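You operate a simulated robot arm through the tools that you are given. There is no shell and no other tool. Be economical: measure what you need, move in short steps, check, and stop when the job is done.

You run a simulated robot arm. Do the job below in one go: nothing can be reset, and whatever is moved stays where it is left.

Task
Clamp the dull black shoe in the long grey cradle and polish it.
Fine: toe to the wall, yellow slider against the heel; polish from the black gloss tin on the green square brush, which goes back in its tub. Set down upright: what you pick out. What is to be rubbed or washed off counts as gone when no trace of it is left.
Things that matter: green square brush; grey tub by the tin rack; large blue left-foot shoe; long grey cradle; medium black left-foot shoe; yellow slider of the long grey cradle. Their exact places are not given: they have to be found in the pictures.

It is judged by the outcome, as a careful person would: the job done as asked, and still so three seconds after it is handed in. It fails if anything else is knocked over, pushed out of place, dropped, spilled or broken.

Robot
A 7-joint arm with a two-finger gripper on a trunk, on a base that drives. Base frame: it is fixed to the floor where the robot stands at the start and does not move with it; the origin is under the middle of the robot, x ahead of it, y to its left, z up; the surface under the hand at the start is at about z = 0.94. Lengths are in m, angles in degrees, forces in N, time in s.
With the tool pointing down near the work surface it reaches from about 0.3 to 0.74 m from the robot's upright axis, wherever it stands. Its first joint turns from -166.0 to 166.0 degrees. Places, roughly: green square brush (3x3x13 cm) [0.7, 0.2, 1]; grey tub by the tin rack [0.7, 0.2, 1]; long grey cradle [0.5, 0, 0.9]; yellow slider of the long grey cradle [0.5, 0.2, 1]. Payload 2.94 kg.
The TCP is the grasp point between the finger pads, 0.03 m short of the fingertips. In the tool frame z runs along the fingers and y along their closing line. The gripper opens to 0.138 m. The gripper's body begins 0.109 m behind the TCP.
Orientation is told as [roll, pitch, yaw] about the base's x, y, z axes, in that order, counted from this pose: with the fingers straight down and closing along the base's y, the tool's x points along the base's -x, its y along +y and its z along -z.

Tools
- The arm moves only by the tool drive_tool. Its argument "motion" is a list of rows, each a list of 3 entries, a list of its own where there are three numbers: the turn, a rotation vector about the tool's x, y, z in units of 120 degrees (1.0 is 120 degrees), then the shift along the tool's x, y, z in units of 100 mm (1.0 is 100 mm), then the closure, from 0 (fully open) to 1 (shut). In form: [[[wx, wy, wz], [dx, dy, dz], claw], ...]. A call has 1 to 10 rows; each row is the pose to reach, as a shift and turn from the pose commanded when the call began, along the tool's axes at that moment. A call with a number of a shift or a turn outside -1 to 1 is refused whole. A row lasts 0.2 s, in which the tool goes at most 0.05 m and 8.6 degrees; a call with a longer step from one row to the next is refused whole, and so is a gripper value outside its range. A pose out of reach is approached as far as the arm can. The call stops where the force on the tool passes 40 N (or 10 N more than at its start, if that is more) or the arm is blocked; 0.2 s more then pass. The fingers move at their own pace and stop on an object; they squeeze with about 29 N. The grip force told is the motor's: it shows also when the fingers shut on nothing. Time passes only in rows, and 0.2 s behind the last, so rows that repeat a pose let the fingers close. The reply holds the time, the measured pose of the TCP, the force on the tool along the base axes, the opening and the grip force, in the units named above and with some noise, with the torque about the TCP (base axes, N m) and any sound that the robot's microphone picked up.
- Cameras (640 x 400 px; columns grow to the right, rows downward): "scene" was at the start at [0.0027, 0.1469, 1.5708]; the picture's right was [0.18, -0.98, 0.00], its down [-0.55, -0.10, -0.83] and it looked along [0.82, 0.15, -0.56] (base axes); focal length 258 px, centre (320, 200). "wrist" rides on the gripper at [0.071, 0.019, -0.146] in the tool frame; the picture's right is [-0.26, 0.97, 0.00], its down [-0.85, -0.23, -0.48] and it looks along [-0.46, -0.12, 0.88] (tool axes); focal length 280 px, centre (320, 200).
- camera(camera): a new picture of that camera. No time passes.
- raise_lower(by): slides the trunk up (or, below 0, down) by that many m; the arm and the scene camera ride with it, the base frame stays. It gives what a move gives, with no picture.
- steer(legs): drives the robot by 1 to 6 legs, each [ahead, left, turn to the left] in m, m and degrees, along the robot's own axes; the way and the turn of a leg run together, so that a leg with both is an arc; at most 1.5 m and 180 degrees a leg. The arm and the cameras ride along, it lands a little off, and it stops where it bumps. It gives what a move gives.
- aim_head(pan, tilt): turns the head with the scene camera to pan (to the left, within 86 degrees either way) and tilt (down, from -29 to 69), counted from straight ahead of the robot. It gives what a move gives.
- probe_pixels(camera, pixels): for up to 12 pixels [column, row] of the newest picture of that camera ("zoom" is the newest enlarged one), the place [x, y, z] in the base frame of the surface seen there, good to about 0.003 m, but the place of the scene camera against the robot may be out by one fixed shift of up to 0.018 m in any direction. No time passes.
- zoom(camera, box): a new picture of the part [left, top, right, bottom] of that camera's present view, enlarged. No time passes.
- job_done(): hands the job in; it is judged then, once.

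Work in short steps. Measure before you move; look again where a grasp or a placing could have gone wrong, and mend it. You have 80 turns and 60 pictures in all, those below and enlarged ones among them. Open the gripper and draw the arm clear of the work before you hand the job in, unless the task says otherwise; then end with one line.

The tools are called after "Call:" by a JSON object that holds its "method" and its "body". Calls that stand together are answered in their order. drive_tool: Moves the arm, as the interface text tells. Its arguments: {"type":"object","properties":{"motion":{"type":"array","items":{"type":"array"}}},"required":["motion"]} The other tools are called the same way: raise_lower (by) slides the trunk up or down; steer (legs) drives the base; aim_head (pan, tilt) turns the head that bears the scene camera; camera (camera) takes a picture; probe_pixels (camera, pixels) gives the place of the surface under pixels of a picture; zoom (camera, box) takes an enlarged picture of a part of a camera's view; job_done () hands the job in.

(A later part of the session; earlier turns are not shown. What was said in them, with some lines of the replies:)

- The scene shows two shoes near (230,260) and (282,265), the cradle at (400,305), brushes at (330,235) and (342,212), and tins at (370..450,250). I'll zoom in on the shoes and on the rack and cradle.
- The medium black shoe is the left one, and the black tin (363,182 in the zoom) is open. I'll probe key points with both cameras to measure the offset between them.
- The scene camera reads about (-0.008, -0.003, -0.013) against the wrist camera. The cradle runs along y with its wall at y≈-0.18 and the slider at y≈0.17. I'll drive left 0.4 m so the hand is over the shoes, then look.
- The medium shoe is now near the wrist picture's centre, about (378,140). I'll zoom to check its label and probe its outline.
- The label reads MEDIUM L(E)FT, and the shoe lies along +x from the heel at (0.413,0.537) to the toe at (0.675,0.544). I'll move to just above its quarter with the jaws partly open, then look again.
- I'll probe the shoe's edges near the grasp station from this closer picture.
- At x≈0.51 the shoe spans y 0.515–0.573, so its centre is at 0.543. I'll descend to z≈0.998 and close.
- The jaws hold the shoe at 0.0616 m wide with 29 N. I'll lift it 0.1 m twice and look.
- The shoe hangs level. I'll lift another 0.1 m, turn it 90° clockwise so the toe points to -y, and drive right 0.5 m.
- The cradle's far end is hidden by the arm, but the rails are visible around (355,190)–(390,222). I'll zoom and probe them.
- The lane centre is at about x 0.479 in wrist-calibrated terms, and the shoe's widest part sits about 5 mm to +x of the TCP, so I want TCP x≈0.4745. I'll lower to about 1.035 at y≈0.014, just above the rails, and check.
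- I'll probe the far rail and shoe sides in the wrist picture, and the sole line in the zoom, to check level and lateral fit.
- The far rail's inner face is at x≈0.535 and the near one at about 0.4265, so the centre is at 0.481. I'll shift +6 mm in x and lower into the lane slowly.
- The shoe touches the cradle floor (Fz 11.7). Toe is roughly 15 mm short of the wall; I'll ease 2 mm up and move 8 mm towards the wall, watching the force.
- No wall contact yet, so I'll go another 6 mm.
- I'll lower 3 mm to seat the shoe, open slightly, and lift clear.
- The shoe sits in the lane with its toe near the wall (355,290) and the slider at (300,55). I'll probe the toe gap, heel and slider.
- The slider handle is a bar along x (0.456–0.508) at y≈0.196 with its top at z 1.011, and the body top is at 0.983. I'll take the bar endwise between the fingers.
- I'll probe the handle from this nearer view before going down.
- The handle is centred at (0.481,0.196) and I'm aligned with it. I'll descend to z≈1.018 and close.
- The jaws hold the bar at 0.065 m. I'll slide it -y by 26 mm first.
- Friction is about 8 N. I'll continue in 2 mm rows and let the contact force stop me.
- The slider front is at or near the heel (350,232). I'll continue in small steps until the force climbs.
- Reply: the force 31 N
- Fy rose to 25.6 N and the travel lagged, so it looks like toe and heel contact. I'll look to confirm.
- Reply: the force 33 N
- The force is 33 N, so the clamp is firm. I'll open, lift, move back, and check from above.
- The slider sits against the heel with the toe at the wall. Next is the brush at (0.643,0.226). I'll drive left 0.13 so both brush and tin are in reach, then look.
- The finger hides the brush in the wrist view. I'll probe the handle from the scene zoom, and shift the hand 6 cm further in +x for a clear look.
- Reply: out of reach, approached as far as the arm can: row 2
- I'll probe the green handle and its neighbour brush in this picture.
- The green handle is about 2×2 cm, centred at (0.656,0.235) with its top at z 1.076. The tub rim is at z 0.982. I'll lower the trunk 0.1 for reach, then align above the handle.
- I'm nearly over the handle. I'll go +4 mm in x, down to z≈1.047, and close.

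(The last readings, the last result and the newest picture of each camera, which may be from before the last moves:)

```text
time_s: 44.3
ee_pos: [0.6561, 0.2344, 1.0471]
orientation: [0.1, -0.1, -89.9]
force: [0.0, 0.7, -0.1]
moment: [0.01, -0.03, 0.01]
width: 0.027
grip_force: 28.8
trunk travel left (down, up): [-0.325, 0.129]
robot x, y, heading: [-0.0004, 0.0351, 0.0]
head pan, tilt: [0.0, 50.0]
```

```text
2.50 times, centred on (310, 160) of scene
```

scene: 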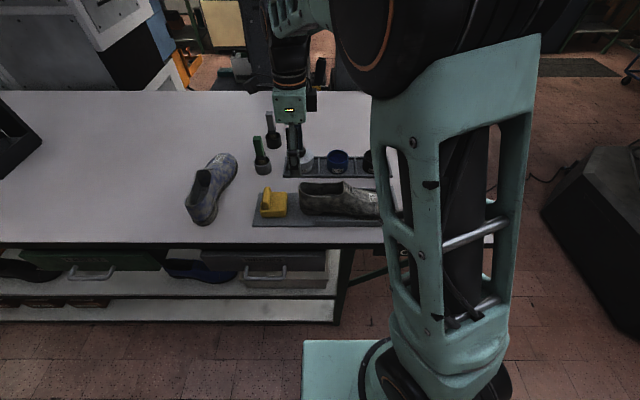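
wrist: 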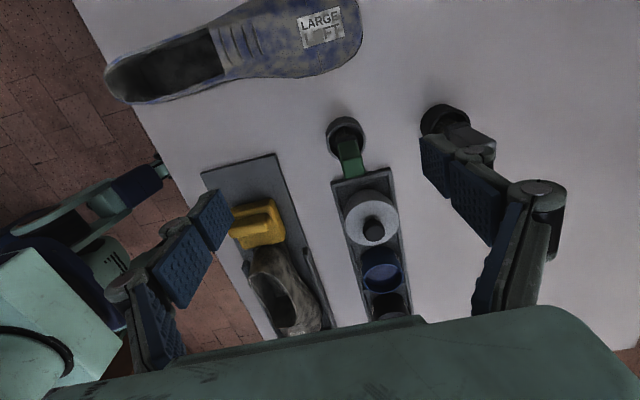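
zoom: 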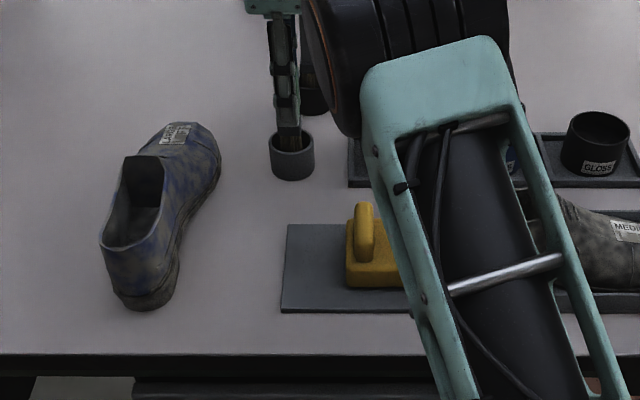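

The brush is gripped at 0.027 m. I'll lift it 0.1 m, drive right 0.25 m, and look at the tin.

Call:
{"method": "drive_tool", "body": {"motion": [[[0, 0, 0], [0, 0, -0.2], 1], [[0, 0, 0], [0, 0, -0.4], 1], [[0, 0, 0], [0, 0, -0.7], 1], [[0, 0, 0], [0, 0, -1], 1]]}}

Call:
{"method": "steer", "body": {"legs": [[0, -0.25, 0]]}}

Call:
{"method": "camera", "body": {"camera": "wrist"}}

Call:
{"method": "camera", "body": {"camera": "scene"}}

```text
time_s: 45.3
ee_pos: [0.6422, 0.23, 1.1352]
orientation: [0.0, 0.0, -89.9]
force: [0.4, -0.4, -1.4]
moment: [0.0, 0.01, 0.0]
width: 0.027
grip_force: 28.8
out of reach, approached as far as the arm can: row 3, 4
trunk travel left (down, up): [-0.325, 0.129]
robot x, y, heading: [-0.0008, 0.0283, 0.4]
head pan, tilt: [0.0, 50.0]
```

```text
time_s: 48.1
ee_pos: [0.6425, -0.0205, 1.1351]
orientation: [-0.1, -0.1, -89.9]
force: [-0.1, 0.7, -0.5]
moment: [0.01, 0.04, -0.02]
width: 0.027
grip_force: 28.9
trunk travel left (down, up): [-0.325, 0.129]
robot x, y, heading: [0.0018, -0.2225, 0.3]
head pan, tilt: [0.0, 50.0]
```

```text
29 pictures are left
```

wrist: 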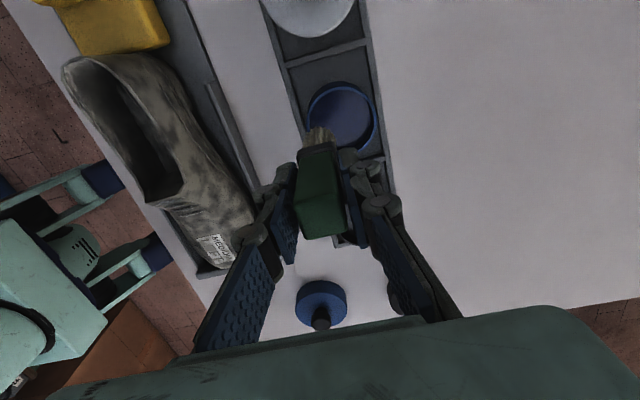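

```text
28 pictures are left
```

scene: 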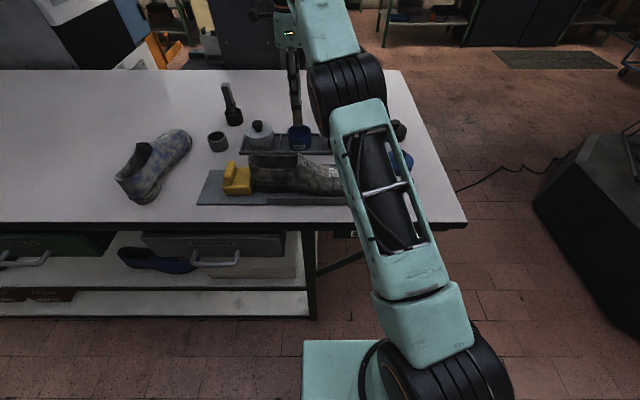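

The black tin is hidden behind the brush. I'll probe the blue tin's rim and the rack dividers to work out the spacing.

Call:
{"method": "probe_pixels", "body": {"camera": "wrist", "pixels": [[308, 115], [377, 113], [340, 84], [355, 148], [340, 110], [323, 55], [281, 64], [366, 42], [379, 158], [210, 88], [320, 308]]}}

Call:
{"method": "zoom", "body": {"camera": "wrist", "box": [40, 40, 240, 280]}}

```text
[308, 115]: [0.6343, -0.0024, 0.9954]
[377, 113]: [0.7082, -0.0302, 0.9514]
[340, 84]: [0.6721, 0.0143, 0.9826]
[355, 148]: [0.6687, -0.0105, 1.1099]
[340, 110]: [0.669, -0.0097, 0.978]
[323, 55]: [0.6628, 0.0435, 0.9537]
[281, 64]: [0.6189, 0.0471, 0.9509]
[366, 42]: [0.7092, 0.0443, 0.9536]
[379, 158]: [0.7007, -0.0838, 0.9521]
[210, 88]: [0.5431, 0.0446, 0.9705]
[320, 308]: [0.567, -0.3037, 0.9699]
```

```text
1.67 times, centred on (140, 160) of wrist
```

zoom: 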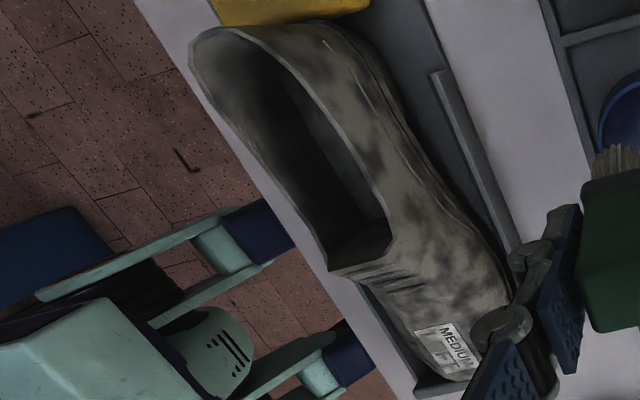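

The rack dividers are at y 0.045 and about -0.083, so the black tin's centre is near (0.663,-0.142) with its polish surface at about z 0.977. I'll move over it and then look from the scene camera.

Call:
{"method": "drive_tool", "body": {"motion": [[[0, 0, 0], [-0.3, 0, 0], 1], [[0, 0, 0], [-0.6, 0, 0], 1], [[0, 0, 0], [-0.9, 0, 0], 1], [[0, 0, 0], [-1, 0, 0], 1]]}}

Call:
{"method": "drive_tool", "body": {"motion": [[[0, 0, 0], [-0.1, 0, 0], 1], [[0, 0, 0], [-0.2, 0, 0], 1]]}}

Call:
{"method": "zoom", "body": {"camera": "scene", "box": [200, 60, 420, 210]}}

Call:
{"method": "camera", "body": {"camera": "wrist"}}

```text
time_s: 49.1
ee_pos: [0.6437, -0.1203, 1.1331]
orientation: [0.1, 0.0, -90.0]
force: [-0.3, -0.4, -1.1]
moment: [-0.01, -0.03, -0.01]
width: 0.0269
grip_force: 29.1
trunk travel left (down, up): [-0.325, 0.129]
robot x, y, heading: [-0.0001, -0.2208, 0.1]
head pan, tilt: [0.0, 50.0]
```

```text
time_s: 49.7
ee_pos: [0.6436, -0.1413, 1.1335]
orientation: [0.0, 0.1, -89.9]
force: [0.3, 0.2, -0.6]
moment: [-0.01, -0.02, 0.01]
width: 0.0271
grip_force: 29.1
trunk travel left (down, up): [-0.325, 0.129]
robot x, y, heading: [0.0018, -0.2209, 0.3]
head pan, tilt: [0.0, 50.0]
```

```text
2.67 times, centred on (310, 135) of scene
```

zoom: 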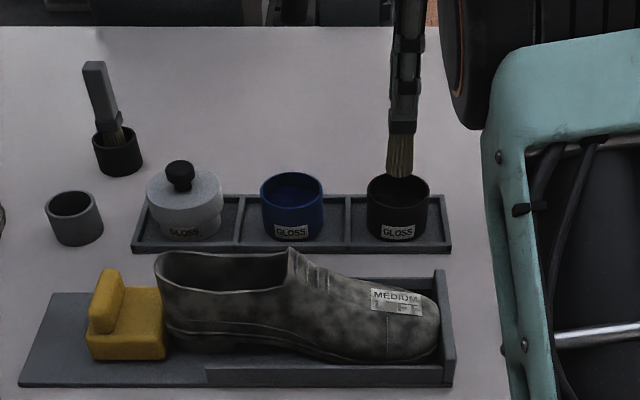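

```text
25 pictures are left
```

wrist: 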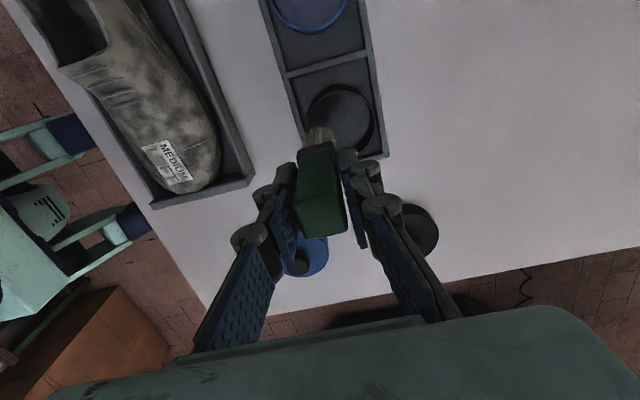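

Both views now show the tin: wrist (340,118) and zoom (398,200). I'll probe its rims and the bristle tip.

Call:
{"method": "probe_pixels", "body": {"camera": "wrist", "pixels": [[307, 118], [310, 110], [375, 120], [371, 105], [342, 86], [340, 110], [345, 130], [322, 132]]}}

Call:
{"method": "probe_pixels", "body": {"camera": "zoom", "pixels": [[368, 187], [429, 187], [398, 207], [398, 232], [399, 172], [388, 170], [411, 170], [420, 177]]}}

```text
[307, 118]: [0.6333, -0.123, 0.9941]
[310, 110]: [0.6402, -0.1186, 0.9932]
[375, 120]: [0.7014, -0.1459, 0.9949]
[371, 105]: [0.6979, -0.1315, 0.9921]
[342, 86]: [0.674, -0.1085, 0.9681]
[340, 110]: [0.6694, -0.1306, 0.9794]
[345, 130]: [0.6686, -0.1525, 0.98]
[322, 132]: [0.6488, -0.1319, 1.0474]
```

```text
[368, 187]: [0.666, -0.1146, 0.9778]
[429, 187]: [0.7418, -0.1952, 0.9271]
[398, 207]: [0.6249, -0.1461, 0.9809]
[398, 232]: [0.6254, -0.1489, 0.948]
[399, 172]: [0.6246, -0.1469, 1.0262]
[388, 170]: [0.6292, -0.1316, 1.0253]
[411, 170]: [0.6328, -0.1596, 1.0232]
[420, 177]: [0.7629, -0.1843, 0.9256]
```

The tin's centre is (0.668,-0.143), rim z 0.994, polish surface z 0.980. I'll centre the brush, dip to about TCP 1.074 and swirl slightly.

Call:
{"method": "drive_tool", "body": {"motion": [[[0, 0, 0], [-0.01, 0.15, 0.15], 1], [[0, 0, 0], [-0.01, 0.235, 0.2], 1], [[0, 0, 0], [-0.01, 0.235, 0.2], 1]]}}

```text
time_s: 50.5
ee_pos: [0.6667, -0.142, 1.114]
orientation: [-0.1, 0.0, -89.9]
force: [0.3, 0.2, -0.6]
moment: [0.02, 0.02, -0.03]
width: 0.0272
grip_force: 28.8
trunk travel left (down, up): [-0.325, 0.129]
robot x, y, heading: [0.0013, -0.2184, 0.1]
head pan, tilt: [0.0, 50.0]
```

Call:
{"method": "drive_tool", "body": {"motion": [[[0, 0, 0], [0, 0, 0.15], 1], [[0, 0, 0], [0, 0, 0.28], 1], [[0, 0, 0], [0, 0, 0.34], 1], [[0, 0, 0], [0, 0, 0.38], 1], [[0, 0, 0], [0.03, 0, 0.4], 1], [[0, 0, 0], [-0.03, 0, 0.4], 1], [[0, 0, 0], [0, 0, 0.4], 1]]}}

Call:
{"method": "zoom", "body": {"camera": "scene", "box": [290, 90, 390, 160]}}

```text
time_s: 52.1
ee_pos: [0.6654, -0.1421, 1.0765]
orientation: [0.4, 0.0, -89.9]
force: [2.2, 0.8, 20.9]
moment: [0.05, -0.1, 0.04]
width: 0.0272
grip_force: 29.1
trunk travel left (down, up): [-0.325, 0.129]
robot x, y, heading: [-0.0028, -0.2198, 0.3]
head pan, tilt: [0.0, 50.0]
```

```text
5.71 times, centred on (340, 125) of scene
```

zoom: 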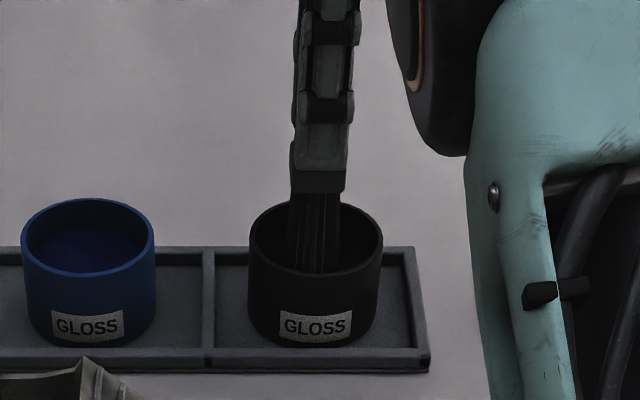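

Pressing the polish gives Fz 21 N, and the bristles now look dark. The tip is about 0.097 m below the TCP. I'll lift out and check that it is loaded.

Call:
{"method": "drive_tool", "body": {"motion": [[[0, 0, 0], [0, 0, -0.15], 1], [[0, 0, 0], [0, 0, -0.35], 1], [[0, 0, 0], [0, -0.1, -0.5], 1], [[0, 0, 0], [0, -0.3, -0.55], 1]]}}

Call:
{"method": "zoom", "body": {"camera": "scene", "box": [210, 80, 400, 210]}}

```text
time_s: 53.1
ee_pos: [0.6357, -0.1427, 1.128]
orientation: [0.0, 0.0, -90.0]
force: [0.5, -0.1, -0.1]
moment: [-0.03, -0.03, 0.02]
width: 0.027
grip_force: 29.1
trunk travel left (down, up): [-0.325, 0.129]
robot x, y, heading: [-0.0003, -0.219, -0.0]
head pan, tilt: [0.0, 50.0]
```

```text
3.08 times, centred on (305, 145) of scene
```

zoom: 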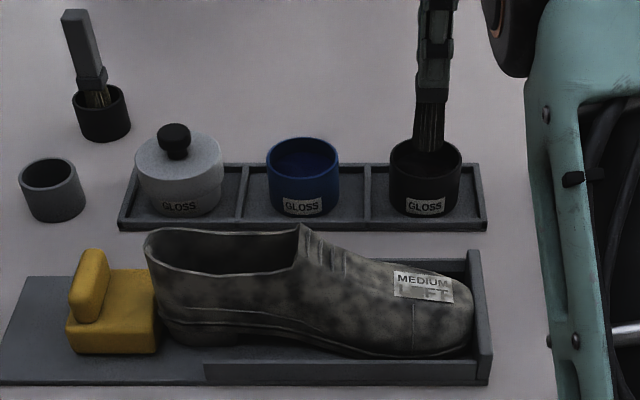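

The bristles are dark with polish. I'll probe the shoe's top profile from this zoom so I can plan the strokes.

Call:
{"method": "probe_pixels", "body": {"camera": "zoom", "pixels": [[300, 226], [325, 240], [350, 255], [380, 268], [410, 274], [440, 283], [465, 300], [470, 335], [420, 335], [350, 320], [250, 275], [180, 285]]}}

```text
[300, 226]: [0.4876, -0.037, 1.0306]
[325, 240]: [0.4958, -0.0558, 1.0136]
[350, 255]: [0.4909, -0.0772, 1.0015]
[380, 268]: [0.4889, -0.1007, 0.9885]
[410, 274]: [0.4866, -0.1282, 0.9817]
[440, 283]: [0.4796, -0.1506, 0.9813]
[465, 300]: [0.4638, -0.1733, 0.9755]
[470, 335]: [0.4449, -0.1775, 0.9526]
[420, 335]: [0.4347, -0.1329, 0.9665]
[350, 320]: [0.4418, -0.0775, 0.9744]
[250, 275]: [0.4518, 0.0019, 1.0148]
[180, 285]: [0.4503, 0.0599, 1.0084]
```

The corrected ridge profile runs from about z 0.990 at the toe (y -0.165) to 1.044 at the tongue (y -0.032). I'll move above the toe.

Call:
{"method": "drive_tool", "body": {"motion": [[[0, 0, 0], [0, -0.4, 0], 1], [[0, 0, 0], [0, -0.8, 0], 1], [[0, 0, 0], [0, -1, 0], 1]]}}

Call:
{"method": "drive_tool", "body": {"motion": [[[0, 0, 0], [-0.08, -0.3, 0.1], 1], [[0, 0, 0], [-0.08, -0.46, 0.2], 1], [[0, 0, 0], [-0.08, -0.46, 0.2], 1]]}}

```text
time_s: 53.9
ee_pos: [0.536, -0.1421, 1.13]
orientation: [-0.1, 0.0, -89.8]
force: [-0.1, -0.6, 0.1]
moment: [0.03, 0.02, 0.02]
width: 0.0266
grip_force: 28.7
trunk travel left (down, up): [-0.325, 0.129]
robot x, y, heading: [0.0004, -0.2229, 0.0]
head pan, tilt: [0.0, 50.0]
```

```text
time_s: 54.7
ee_pos: [0.4901, -0.1518, 1.1088]
orientation: [0.1, 0.0, -89.9]
force: [0.3, 0.1, -0.8]
moment: [-0.05, -0.02, 0.0]
width: 0.027
grip_force: 28.5
trunk travel left (down, up): [-0.325, 0.129]
robot x, y, heading: [-0.0006, -0.2208, -0.1]
head pan, tilt: [0.0, 50.0]
```

Now the first ridge stroke: press at the toe, then draw up towards the tongue along the profile.

Call:
{"method": "drive_tool", "body": {"motion": [[[0, 0, 0], [0, 0, 0.16], 1], [[0, 0, 0], [0, 0, 0.2], 1], [[0, 0, 0], [0.15, 0, 0.19], 1], [[0, 0, 0], [0.3, 0, 0.165], 1], [[0, 0, 0], [0.45, 0, 0.11], 1], [[0, 0, 0], [0.6, 0, 0.05], 1], [[0, 0, 0], [0.75, 0, -0.02], 1], [[0, 0, 0], [0.9, 0, -0.13], 1], [[0, 0, 0], [1, 0, -0.24], 1], [[0, 0, 0], [1, 0, -0.4], 1]]}}

Call:
{"method": "zoom", "body": {"camera": "scene", "box": [240, 80, 400, 210]}}

```text
time_s: 56.9
ee_pos: [0.4893, -0.0494, 1.1491]
orientation: [0.0, 0.1, -90.0]
force: [-0.2, 0.1, -0.9]
moment: [0.01, 0.01, -0.01]
width: 0.027
grip_force: 28.7
trunk travel left (down, up): [-0.325, 0.129]
robot x, y, heading: [0.001, -0.2228, 0.0]
head pan, tilt: [0.0, 50.0]
```

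```text
3.08 times, centred on (320, 145) of scene
```

zoom: 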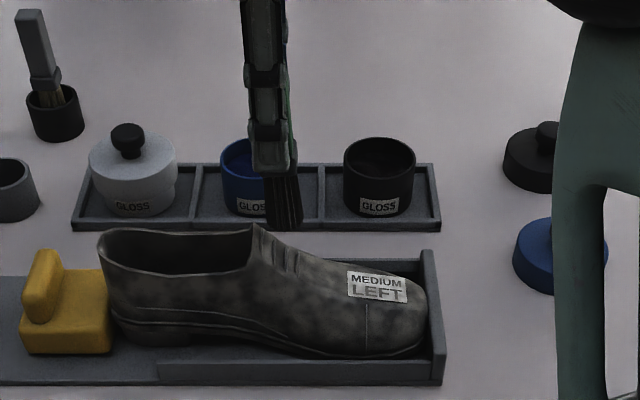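

The label now reads LEFT, so the brush works. I'll zoom tightly to see how far the effect reaches.

Call:
{"method": "zoom", "body": {"camera": "scene", "box": [258, 130, 358, 192]}}

```text
6.40 times, centred on (308, 161) of scene
```

zoom: 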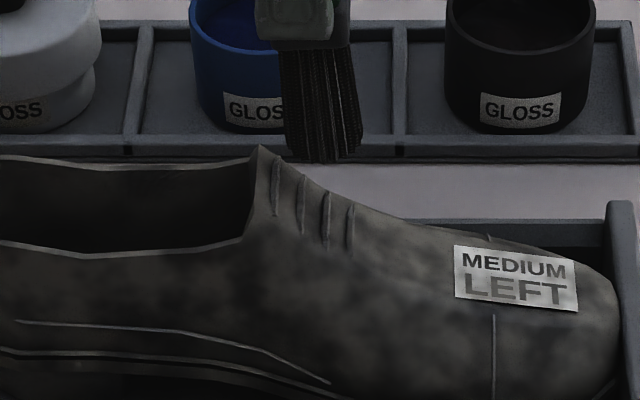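

The top is clearing, but the near side still has patches. Next is a return stroke tongue→toe, 2 cm towards the robot (x≈0.468), a few mm deeper.

Call:
{"method": "drive_tool", "body": {"motion": [[[0, 0, 0], [0.03, -0.22, 0], 1], [[0, 0, 0], [0.03, -0.22, 0.2], 1], [[0, 0, 0], [-0.1, -0.22, 0.31], 1], [[0, 0, 0], [-0.25, -0.22, 0.42], 1], [[0, 0, 0], [-0.4, -0.22, 0.5], 1], [[0, 0, 0], [-0.55, -0.22, 0.56], 1], [[0, 0, 0], [-0.7, -0.22, 0.615], 1], [[0, 0, 0], [-0.85, -0.22, 0.64], 1], [[0, 0, 0], [-1.0, -0.22, 0.65], 1]]}}

Call:
{"method": "drive_tool", "body": {"motion": [[[0, 0, 0], [-0.05, 0.1, 0], 1], [[0, 0, 0], [-0.08, 0.25, 0], 1], [[0, 0, 0], [-0.08, 0.42, 0], 1], [[0, 0, 0], [0.1, 0.42, 0], 1], [[0, 0, 0], [0.25, 0.42, -0.01], 1], [[0, 0, 0], [0.4, 0.42, -0.06], 1], [[0, 0, 0], [0.55, 0.42, -0.13], 1], [[0, 0, 0], [0.7, 0.42, -0.2], 1], [[0, 0, 0], [0.85, 0.42, -0.3], 1], [[0, 0, 0], [1, 0.42, -0.45], 1]]}}

Call:
{"method": "zoom", "body": {"camera": "scene", "box": [238, 120, 368, 200]}}

```text
time_s: 58.9
ee_pos: [0.4665, -0.1513, 1.0834]
orientation: [-0.3, -0.1, -89.9]
force: [0.7, 0.4, -1.3]
moment: [0.01, -0.01, -0.03]
width: 0.0271
grip_force: 29.0
trunk travel left (down, up): [-0.325, 0.129]
robot x, y, heading: [-0.0022, -0.2197, -0.1]
head pan, tilt: [0.0, 50.0]
```

```text
time_s: 61.1
ee_pos: [0.5102, -0.0507, 1.1295]
orientation: [0.0, 0.0, -89.9]
force: [0.2, 0.3, -0.3]
moment: [-0.02, 0.05, -0.02]
width: 0.0269
grip_force: 29.0
trunk travel left (down, up): [-0.325, 0.129]
robot x, y, heading: [0.0006, -0.2198, 0.2]
head pan, tilt: [0.0, 50.0]
```

```text
4.92 times, centred on (303, 160) of scene
```

zoom: 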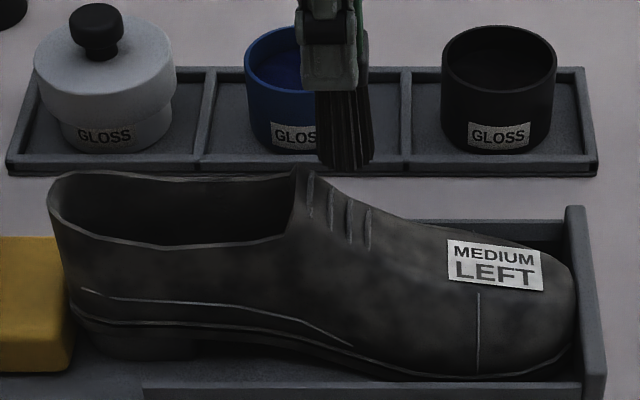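

The dull patches are fading over the whole shoe. I'll keep stroking: back down the far side to the toe, then up along the middle.

Call:
{"method": "drive_tool", "body": {"motion": [[[0, 0, 0], [0, -0.05, 0.05], 1], [[0, 0, 0], [-0.15, -0.05, 0.2], 1], [[0, 0, 0], [-0.3, -0.05, 0.31], 1], [[0, 0, 0], [-0.45, -0.05, 0.38], 1], [[0, 0, 0], [-0.6, -0.05, 0.44], 1], [[0, 0, 0], [-0.75, -0.05, 0.45], 1], [[0, 0, 0], [-0.9, -0.05, 0.46], 1], [[0, 0, 0], [-1, -0.1, 0.46], 1], [[0, 0, 0], [-1, -0.25, 0.46], 1]]}}

Call:
{"method": "drive_tool", "body": {"motion": [[[0, 0, 0], [0, 0, 0.02], 1], [[0, 0, 0], [0.15, 0, 0.01], 1], [[0, 0, 0], [0.3, 0, -0.01], 1], [[0, 0, 0], [0.45, 0, -0.07], 1], [[0, 0, 0], [0.6, 0, -0.13], 1], [[0, 0, 0], [0.45, 0, -0.07], 1], [[0, 0, 0], [0.3, 0, -0.01], 1], [[0, 0, 0], [0.15, 0, 0.01], 1], [[0, 0, 0], [0, 0, 0.02], 1], [[0, 0, 0], [0, -0.15, 0.02], 1]]}}

Call:
{"method": "drive_tool", "body": {"motion": [[[0, 0, 0], [0.15, 0, 0.02], 1], [[0, 0, 0], [0.3, 0, 0.0], 1], [[0, 0, 0], [0.45, 0, -0.06], 1], [[0, 0, 0], [0.6, 0, -0.12], 1], [[0, 0, 0], [0.75, 0, -0.19], 1], [[0, 0, 0], [0.9, 0, -0.3], 1], [[0, 0, 0], [1, 0, -0.45], 1]]}}

Call:
{"method": "zoom", "body": {"camera": "scene", "box": [238, 120, 368, 200]}}

```text
time_s: 63.1
ee_pos: [0.4841, -0.1505, 1.0824]
orientation: [0.0, 0.0, -89.9]
force: [-0.9, -1.0, -0.7]
moment: [0.0, -0.02, 0.01]
width: 0.0269
grip_force: 28.9
trunk travel left (down, up): [-0.325, 0.129]
robot x, y, heading: [0.0001, -0.2193, 0.2]
head pan, tilt: [0.0, 50.0]
```

```text
time_s: 65.3
ee_pos: [0.4704, -0.1504, 1.0827]
orientation: [0.1, 0.0, -90.0]
force: [0.9, -0.5, -0.6]
moment: [0.01, -0.02, 0.01]
width: 0.0272
grip_force: 28.9
trunk travel left (down, up): [-0.325, 0.129]
robot x, y, heading: [-0.0002, -0.2233, 0.2]
head pan, tilt: [0.0, 50.0]
```

```text
time_s: 66.9
ee_pos: [0.4693, -0.0478, 1.1245]
orientation: [0.0, 0.1, -89.8]
force: [0.7, 0.3, -0.5]
moment: [0.05, 0.03, -0.02]
width: 0.0268
grip_force: 29.2
trunk travel left (down, up): [-0.325, 0.129]
robot x, y, heading: [0.0005, -0.2203, 0.1]
head pan, tilt: [0.0, 50.0]
```

```text
4.92 times, centred on (303, 160) of scene
```

zoom: 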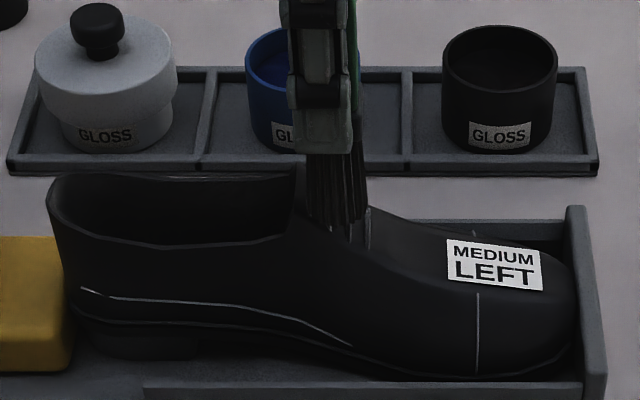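

The whole shoe is now uniformly black. I'll do one more back-and-forth for safety, then lift the brush and drive left towards the tub.

Call:
{"method": "drive_tool", "body": {"motion": [[[0, 0, 0], [-0.1, 0.1, 0.15], 1], [[0, 0, 0], [-0.25, 0.2, 0.26], 1], [[0, 0, 0], [-0.4, 0.2, 0.34], 1], [[0, 0, 0], [-0.6, 0.2, 0.44], 1], [[0, 0, 0], [-0.8, 0.2, 0.46], 1], [[0, 0, 0], [-0.6, 0.3, 0.43], 1], [[0, 0, 0], [-0.4, 0.3, 0.33], 1], [[0, 0, 0], [-0.25, 0.2, 0.2], 1], [[0, 0, 0], [-0.1, 0.2, -0.1], 1], [[0, 0, 0], [-0.1, 0.2, -0.4], 1]]}}

Call:
{"method": "steer", "body": {"legs": [[0, 0.25, 0]]}}

Call:
{"method": "camera", "body": {"camera": "wrist"}}

```text
time_s: 69.1
ee_pos: [0.4897, -0.0601, 1.1661]
orientation: [0.0, 0.0, -89.9]
force: [0.0, 0.1, -0.4]
moment: [-0.01, -0.01, -0.02]
width: 0.0268
grip_force: 29.1
trunk travel left (down, up): [-0.325, 0.129]
robot x, y, heading: [0.0026, -0.2177, 0.2]
head pan, tilt: [0.0, 50.0]
```

```text
time_s: 71.9
ee_pos: [0.4897, 0.1887, 1.1656]
orientation: [-0.1, 0.1, -89.9]
force: [0.3, 0.2, -1.1]
moment: [0.02, 0.01, 0.01]
width: 0.027
grip_force: 29.2
trunk travel left (down, up): [-0.325, 0.129]
robot x, y, heading: [-0.0021, 0.0301, 0.1]
head pan, tilt: [0.0, 50.0]
```

```text
18 pictures are left
```

wrist: 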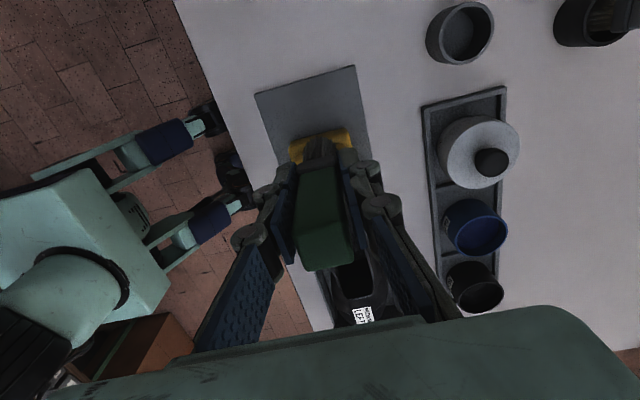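

The empty tub is at (460,33). I'll probe its rim to confirm the centre.

Call:
{"method": "probe_pixels", "body": {"camera": "wrist", "pixels": [[428, 40], [493, 24], [470, 3], [452, 58], [460, 32], [445, 12]]}}

Call:
{"method": "drive_tool", "body": {"motion": [[[0, 0, 0], [0.15, 0.3, 0], 1], [[0, 0, 0], [0.3, 0.65, 0.1], 1], [[0, 0, 0], [0.46, 1, 0.2], 1]]}}

```text
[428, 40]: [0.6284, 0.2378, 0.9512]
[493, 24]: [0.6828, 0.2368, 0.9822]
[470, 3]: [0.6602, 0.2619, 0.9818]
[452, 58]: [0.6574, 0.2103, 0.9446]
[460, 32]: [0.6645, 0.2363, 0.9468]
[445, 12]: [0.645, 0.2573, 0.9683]
```

```text
time_s: 72.7
ee_pos: [0.59, 0.2344, 1.1451]
orientation: [-0.2, 0.0, -89.9]
force: [0.3, -1.1, -0.3]
moment: [-0.01, -0.02, 0.0]
width: 0.0271
grip_force: 28.8
trunk travel left (down, up): [-0.325, 0.129]
robot x, y, heading: [0.0019, 0.0258, 0.2]
head pan, tilt: [0.0, 50.0]
```

The tub centre is about (0.656,0.236), unchanged. I'll move over it at z 1.10, then check the alignment.

Call:
{"method": "drive_tool", "body": {"motion": [[[0, 0, 0], [0, 0.3, 0.2], 1], [[0, 0, 0], [0.01, 0.66, 0.4], 1], [[0, 0, 0], [0.01, 0.66, 0.4], 1]]}}

Call:
{"method": "zoom", "body": {"camera": "scene", "box": [230, 70, 390, 200]}}

```text
time_s: 73.5
ee_pos: [0.6539, 0.2365, 1.1052]
orientation: [0.0, 0.0, -89.9]
force: [0.6, -0.4, -1.2]
moment: [-0.01, 0.03, 0.0]
width: 0.027
grip_force: 29.5
trunk travel left (down, up): [-0.325, 0.129]
robot x, y, heading: [-0.001, 0.0288, 0.1]
head pan, tilt: [0.0, 50.0]
```

```text
3.08 times, centred on (310, 135) of scene
```

zoom: 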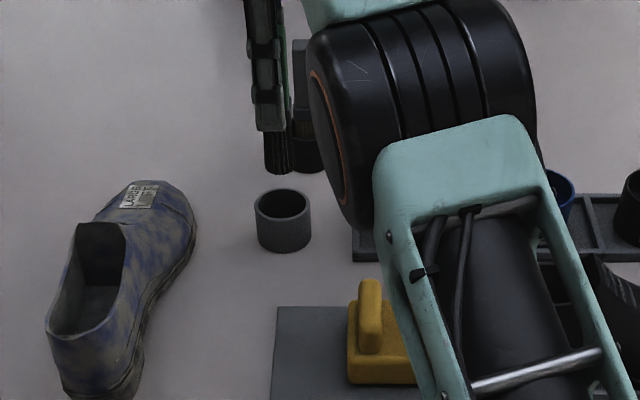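

The brush is above the tub. I'll lower it straight in to the original height, with a 2 mm correction.

Call:
{"method": "drive_tool", "body": {"motion": [[[0, 0, 0], [-0.015, 0.02, 0.1], 1], [[0, 0, 0], [-0.015, 0.02, 0.25], 1], [[0, 0, 0], [-0.015, 0.02, 0.4], 1], [[0, 0, 0], [-0.015, 0.02, 0.52], 1], [[0, 0, 0], [-0.015, 0.02, 0.57], 1], [[0, 0, 0], [-0.015, 0.02, 0.58], 1]]}}

```text
time_s: 74.9
ee_pos: [0.6571, 0.2363, 1.0474]
orientation: [0.0, -0.1, -89.9]
force: [0.4, 0.8, -1.2]
moment: [0.0, 0.0, 0.01]
width: 0.0271
grip_force: 29.1
trunk travel left (down, up): [-0.325, 0.129]
robot x, y, heading: [0.0032, 0.0306, 0.0]
head pan, tilt: [0.0, 50.0]
```

It's at the original height with no load yet. I'll ease down 2 mm, open to about 6 cm, and lift away.

Call:
{"method": "drive_tool", "body": {"motion": [[[0, 0, 0], [0, 0, 0.02], 1], [[0, 0, 0], [0, 0, 0.02], 0.8], [[0, 0, 0], [0, 0, 0.02], 0.55], [[0, 0, 0], [0, 0, 0.02], 0.55], [[0, 0, 0], [0, 0, -0.2], 0.55], [[0, 0, 0], [0, 0, -0.5], 0.55], [[0, 0, 0], [0, 0, -0.75], 0.55]]}}

Call:
{"method": "drive_tool", "body": {"motion": [[[0, 0, 0], [0.2, -0.4, 0], 0.55], [[0, 0, 0], [0.4, -0.7, -0.2], 0.55], [[0, 0, 0], [0.4, -1, -0.6], 0.55]]}}

Call:
{"method": "camera", "body": {"camera": "wrist"}}

Call:
{"method": "camera", "body": {"camera": "scene"}}

```text
time_s: 76.5
ee_pos: [0.6483, 0.2338, 1.1234]
orientation: [0.0, 0.0, -89.7]
force: [-1.0, 0.4, -0.2]
moment: [0.0, -0.03, 0.01]
width: 0.062
grip_force: 0.0
out of reach, approached as far as the arm can: row 7
trunk travel left (down, up): [-0.325, 0.129]
robot x, y, heading: [-0.0005, 0.0252, 0.1]
head pan, tilt: [0.0, 50.0]
```

```text
time_s: 77.3
ee_pos: [0.5472, 0.2736, 1.1833]
orientation: [0.0, 0.0, -89.9]
force: [1.0, -0.7, 0.0]
moment: [0.02, 0.03, -0.01]
width: 0.062
grip_force: 0.0
trunk travel left (down, up): [-0.325, 0.129]
robot x, y, heading: [0.0016, 0.0299, -0.1]
head pan, tilt: [0.0, 50.0]
```

```text
16 pictures are left
```

wrist: 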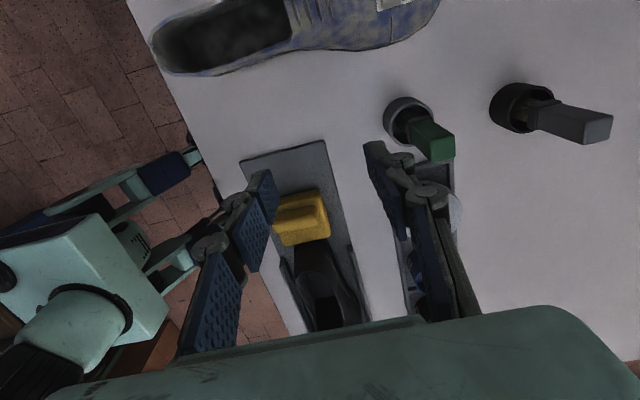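

```text
15 pictures are left
```

scene: 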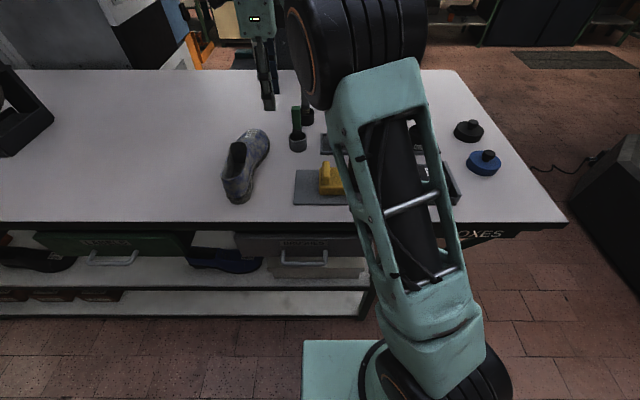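

The brush is upright in its tub. I'll raise the trunk, drive right, and inspect the shoe, its far side, and the clamp.

Call:
{"method": "raise_lower", "body": {"by": 0.1}}

Call:
{"method": "steer", "body": {"legs": [[0, -0.22, 0]]}}

Call:
{"method": "zoom", "body": {"camera": "wrist", "box": [140, 40, 400, 320]}}

Call:
{"method": "zoom", "body": {"camera": "scene", "box": [180, 120, 400, 260]}}

```text
time_s: 78.6
ee_pos: [0.5494, 0.274, 1.2846]
orientation: [0.0, 0.0, -89.9]
force: [0.6, -0.5, 0.7]
moment: [-0.03, 0.01, 0.01]
width: 0.0624
grip_force: 0.1
trunk travel left (down, up): [-0.425, 0.029]
robot x, y, heading: [-0.0014, 0.0264, 0.0]
head pan, tilt: [0.0, 50.0]
```

```text
time_s: 81.2
ee_pos: [0.5496, 0.0522, 1.2835]
orientation: [0.0, -0.1, -90.0]
force: [0.6, 0.2, 0.0]
moment: [0.02, 0.01, 0.01]
width: 0.0622
grip_force: 0.0
trunk travel left (down, up): [-0.425, 0.029]
robot x, y, heading: [0.0018, -0.1936, 0.2]
head pan, tilt: [0.0, 50.0]
```

```text
1.43 times, centred on (270, 180) of wrist
```

zoom: 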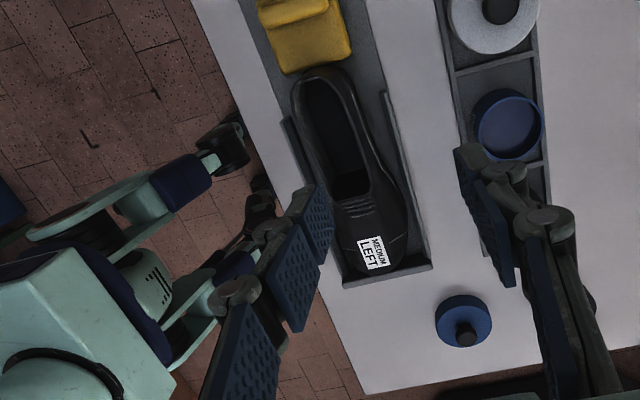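

```text
2.86 times, centred on (290, 190) of scene
```

zoom: 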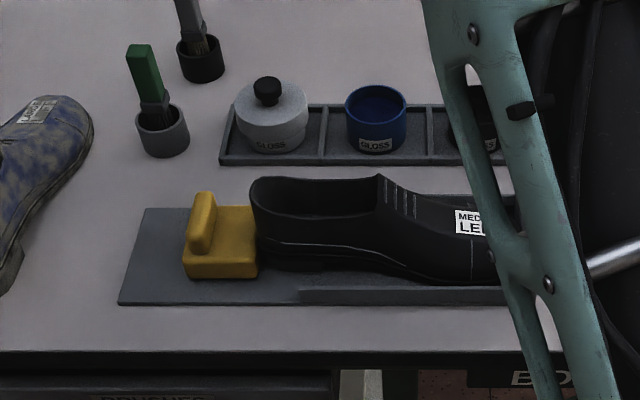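

Shoe is uniformly black on both sides. I'll take close looks at the toe/wall and the heel/slider contacts.

Call:
{"method": "zoom", "body": {"camera": "wrist", "box": [270, 190, 370, 255]}}

Call:
{"method": "probe_pixels", "body": {"camera": "zoom", "pixels": [[300, 280], [330, 300], [480, 260], [420, 290], [380, 295], [250, 330], [320, 320], [540, 245]]}}

Call:
{"method": "zoom", "body": {"camera": "scene", "box": [235, 170, 305, 225]}}

```text
6.15 times, centred on (320, 222) of wrist
```

zoom: 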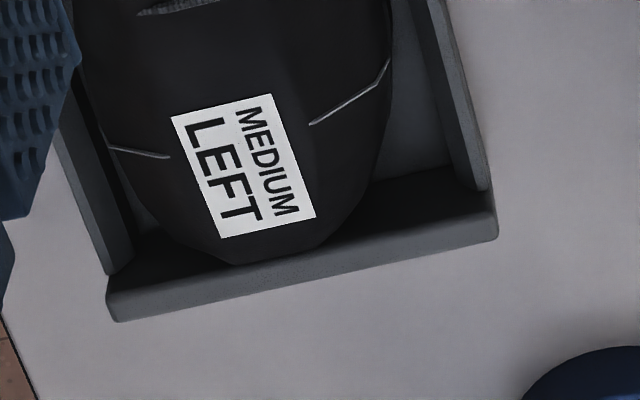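

```text
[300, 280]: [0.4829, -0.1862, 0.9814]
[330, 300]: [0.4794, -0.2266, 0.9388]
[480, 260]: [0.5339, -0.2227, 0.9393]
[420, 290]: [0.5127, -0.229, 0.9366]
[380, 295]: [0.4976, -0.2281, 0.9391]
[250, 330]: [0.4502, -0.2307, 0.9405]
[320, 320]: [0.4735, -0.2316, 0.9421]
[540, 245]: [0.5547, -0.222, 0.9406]
```

```text
7.27 times, centred on (270, 198) of scene
```

zoom: 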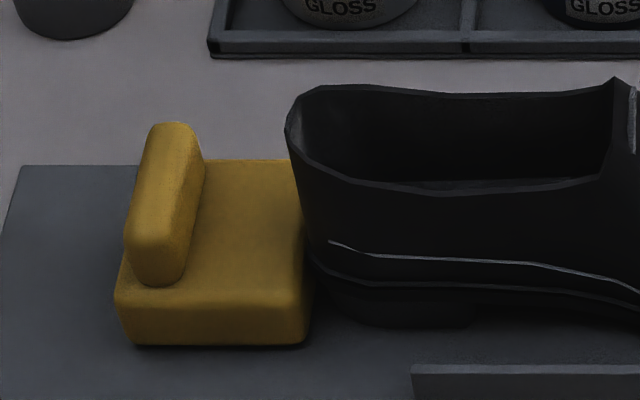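

The toe meets the wall and the slider meets the heel. I'll probe the slider and heel to confirm nothing shifted during polishing.

Call:
{"method": "camera", "body": {"camera": "wrist"}}

Call:
{"method": "zoom", "body": {"camera": "wrist", "box": [240, 30, 340, 120]}}

```text
10 pictures are left
```

wrist: 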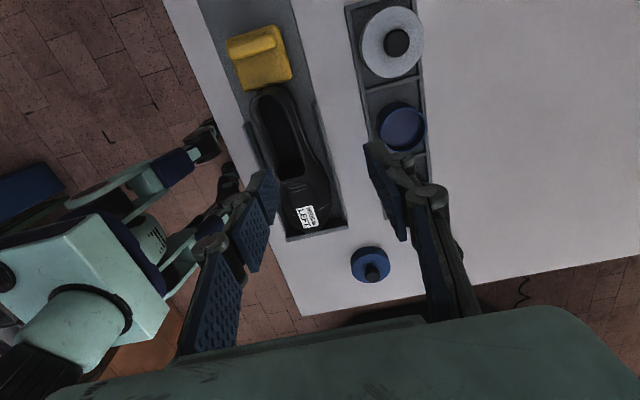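

```text
4.44 times, centred on (290, 75) of wrist
```

zoom: 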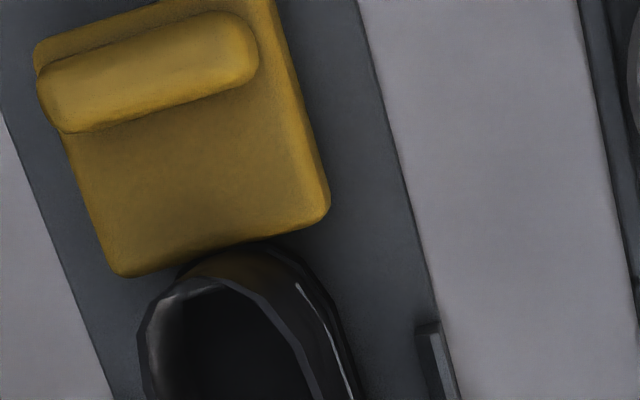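

The slider's front touches the heel, the toe is at the wall, the gloss is even, the brush is back in its tub, and the arm is clear with the gripper open. I'm handing in.

Call:
{"method": "job_done", "body": {}}

```text
The job is handed in.
```

The medium black left shoe is clamped in the long grey cradle with its toe to the wall and the yellow slider against the heel. It is polished with no dull patches showing, and the green brush stands upright in its grey tub.
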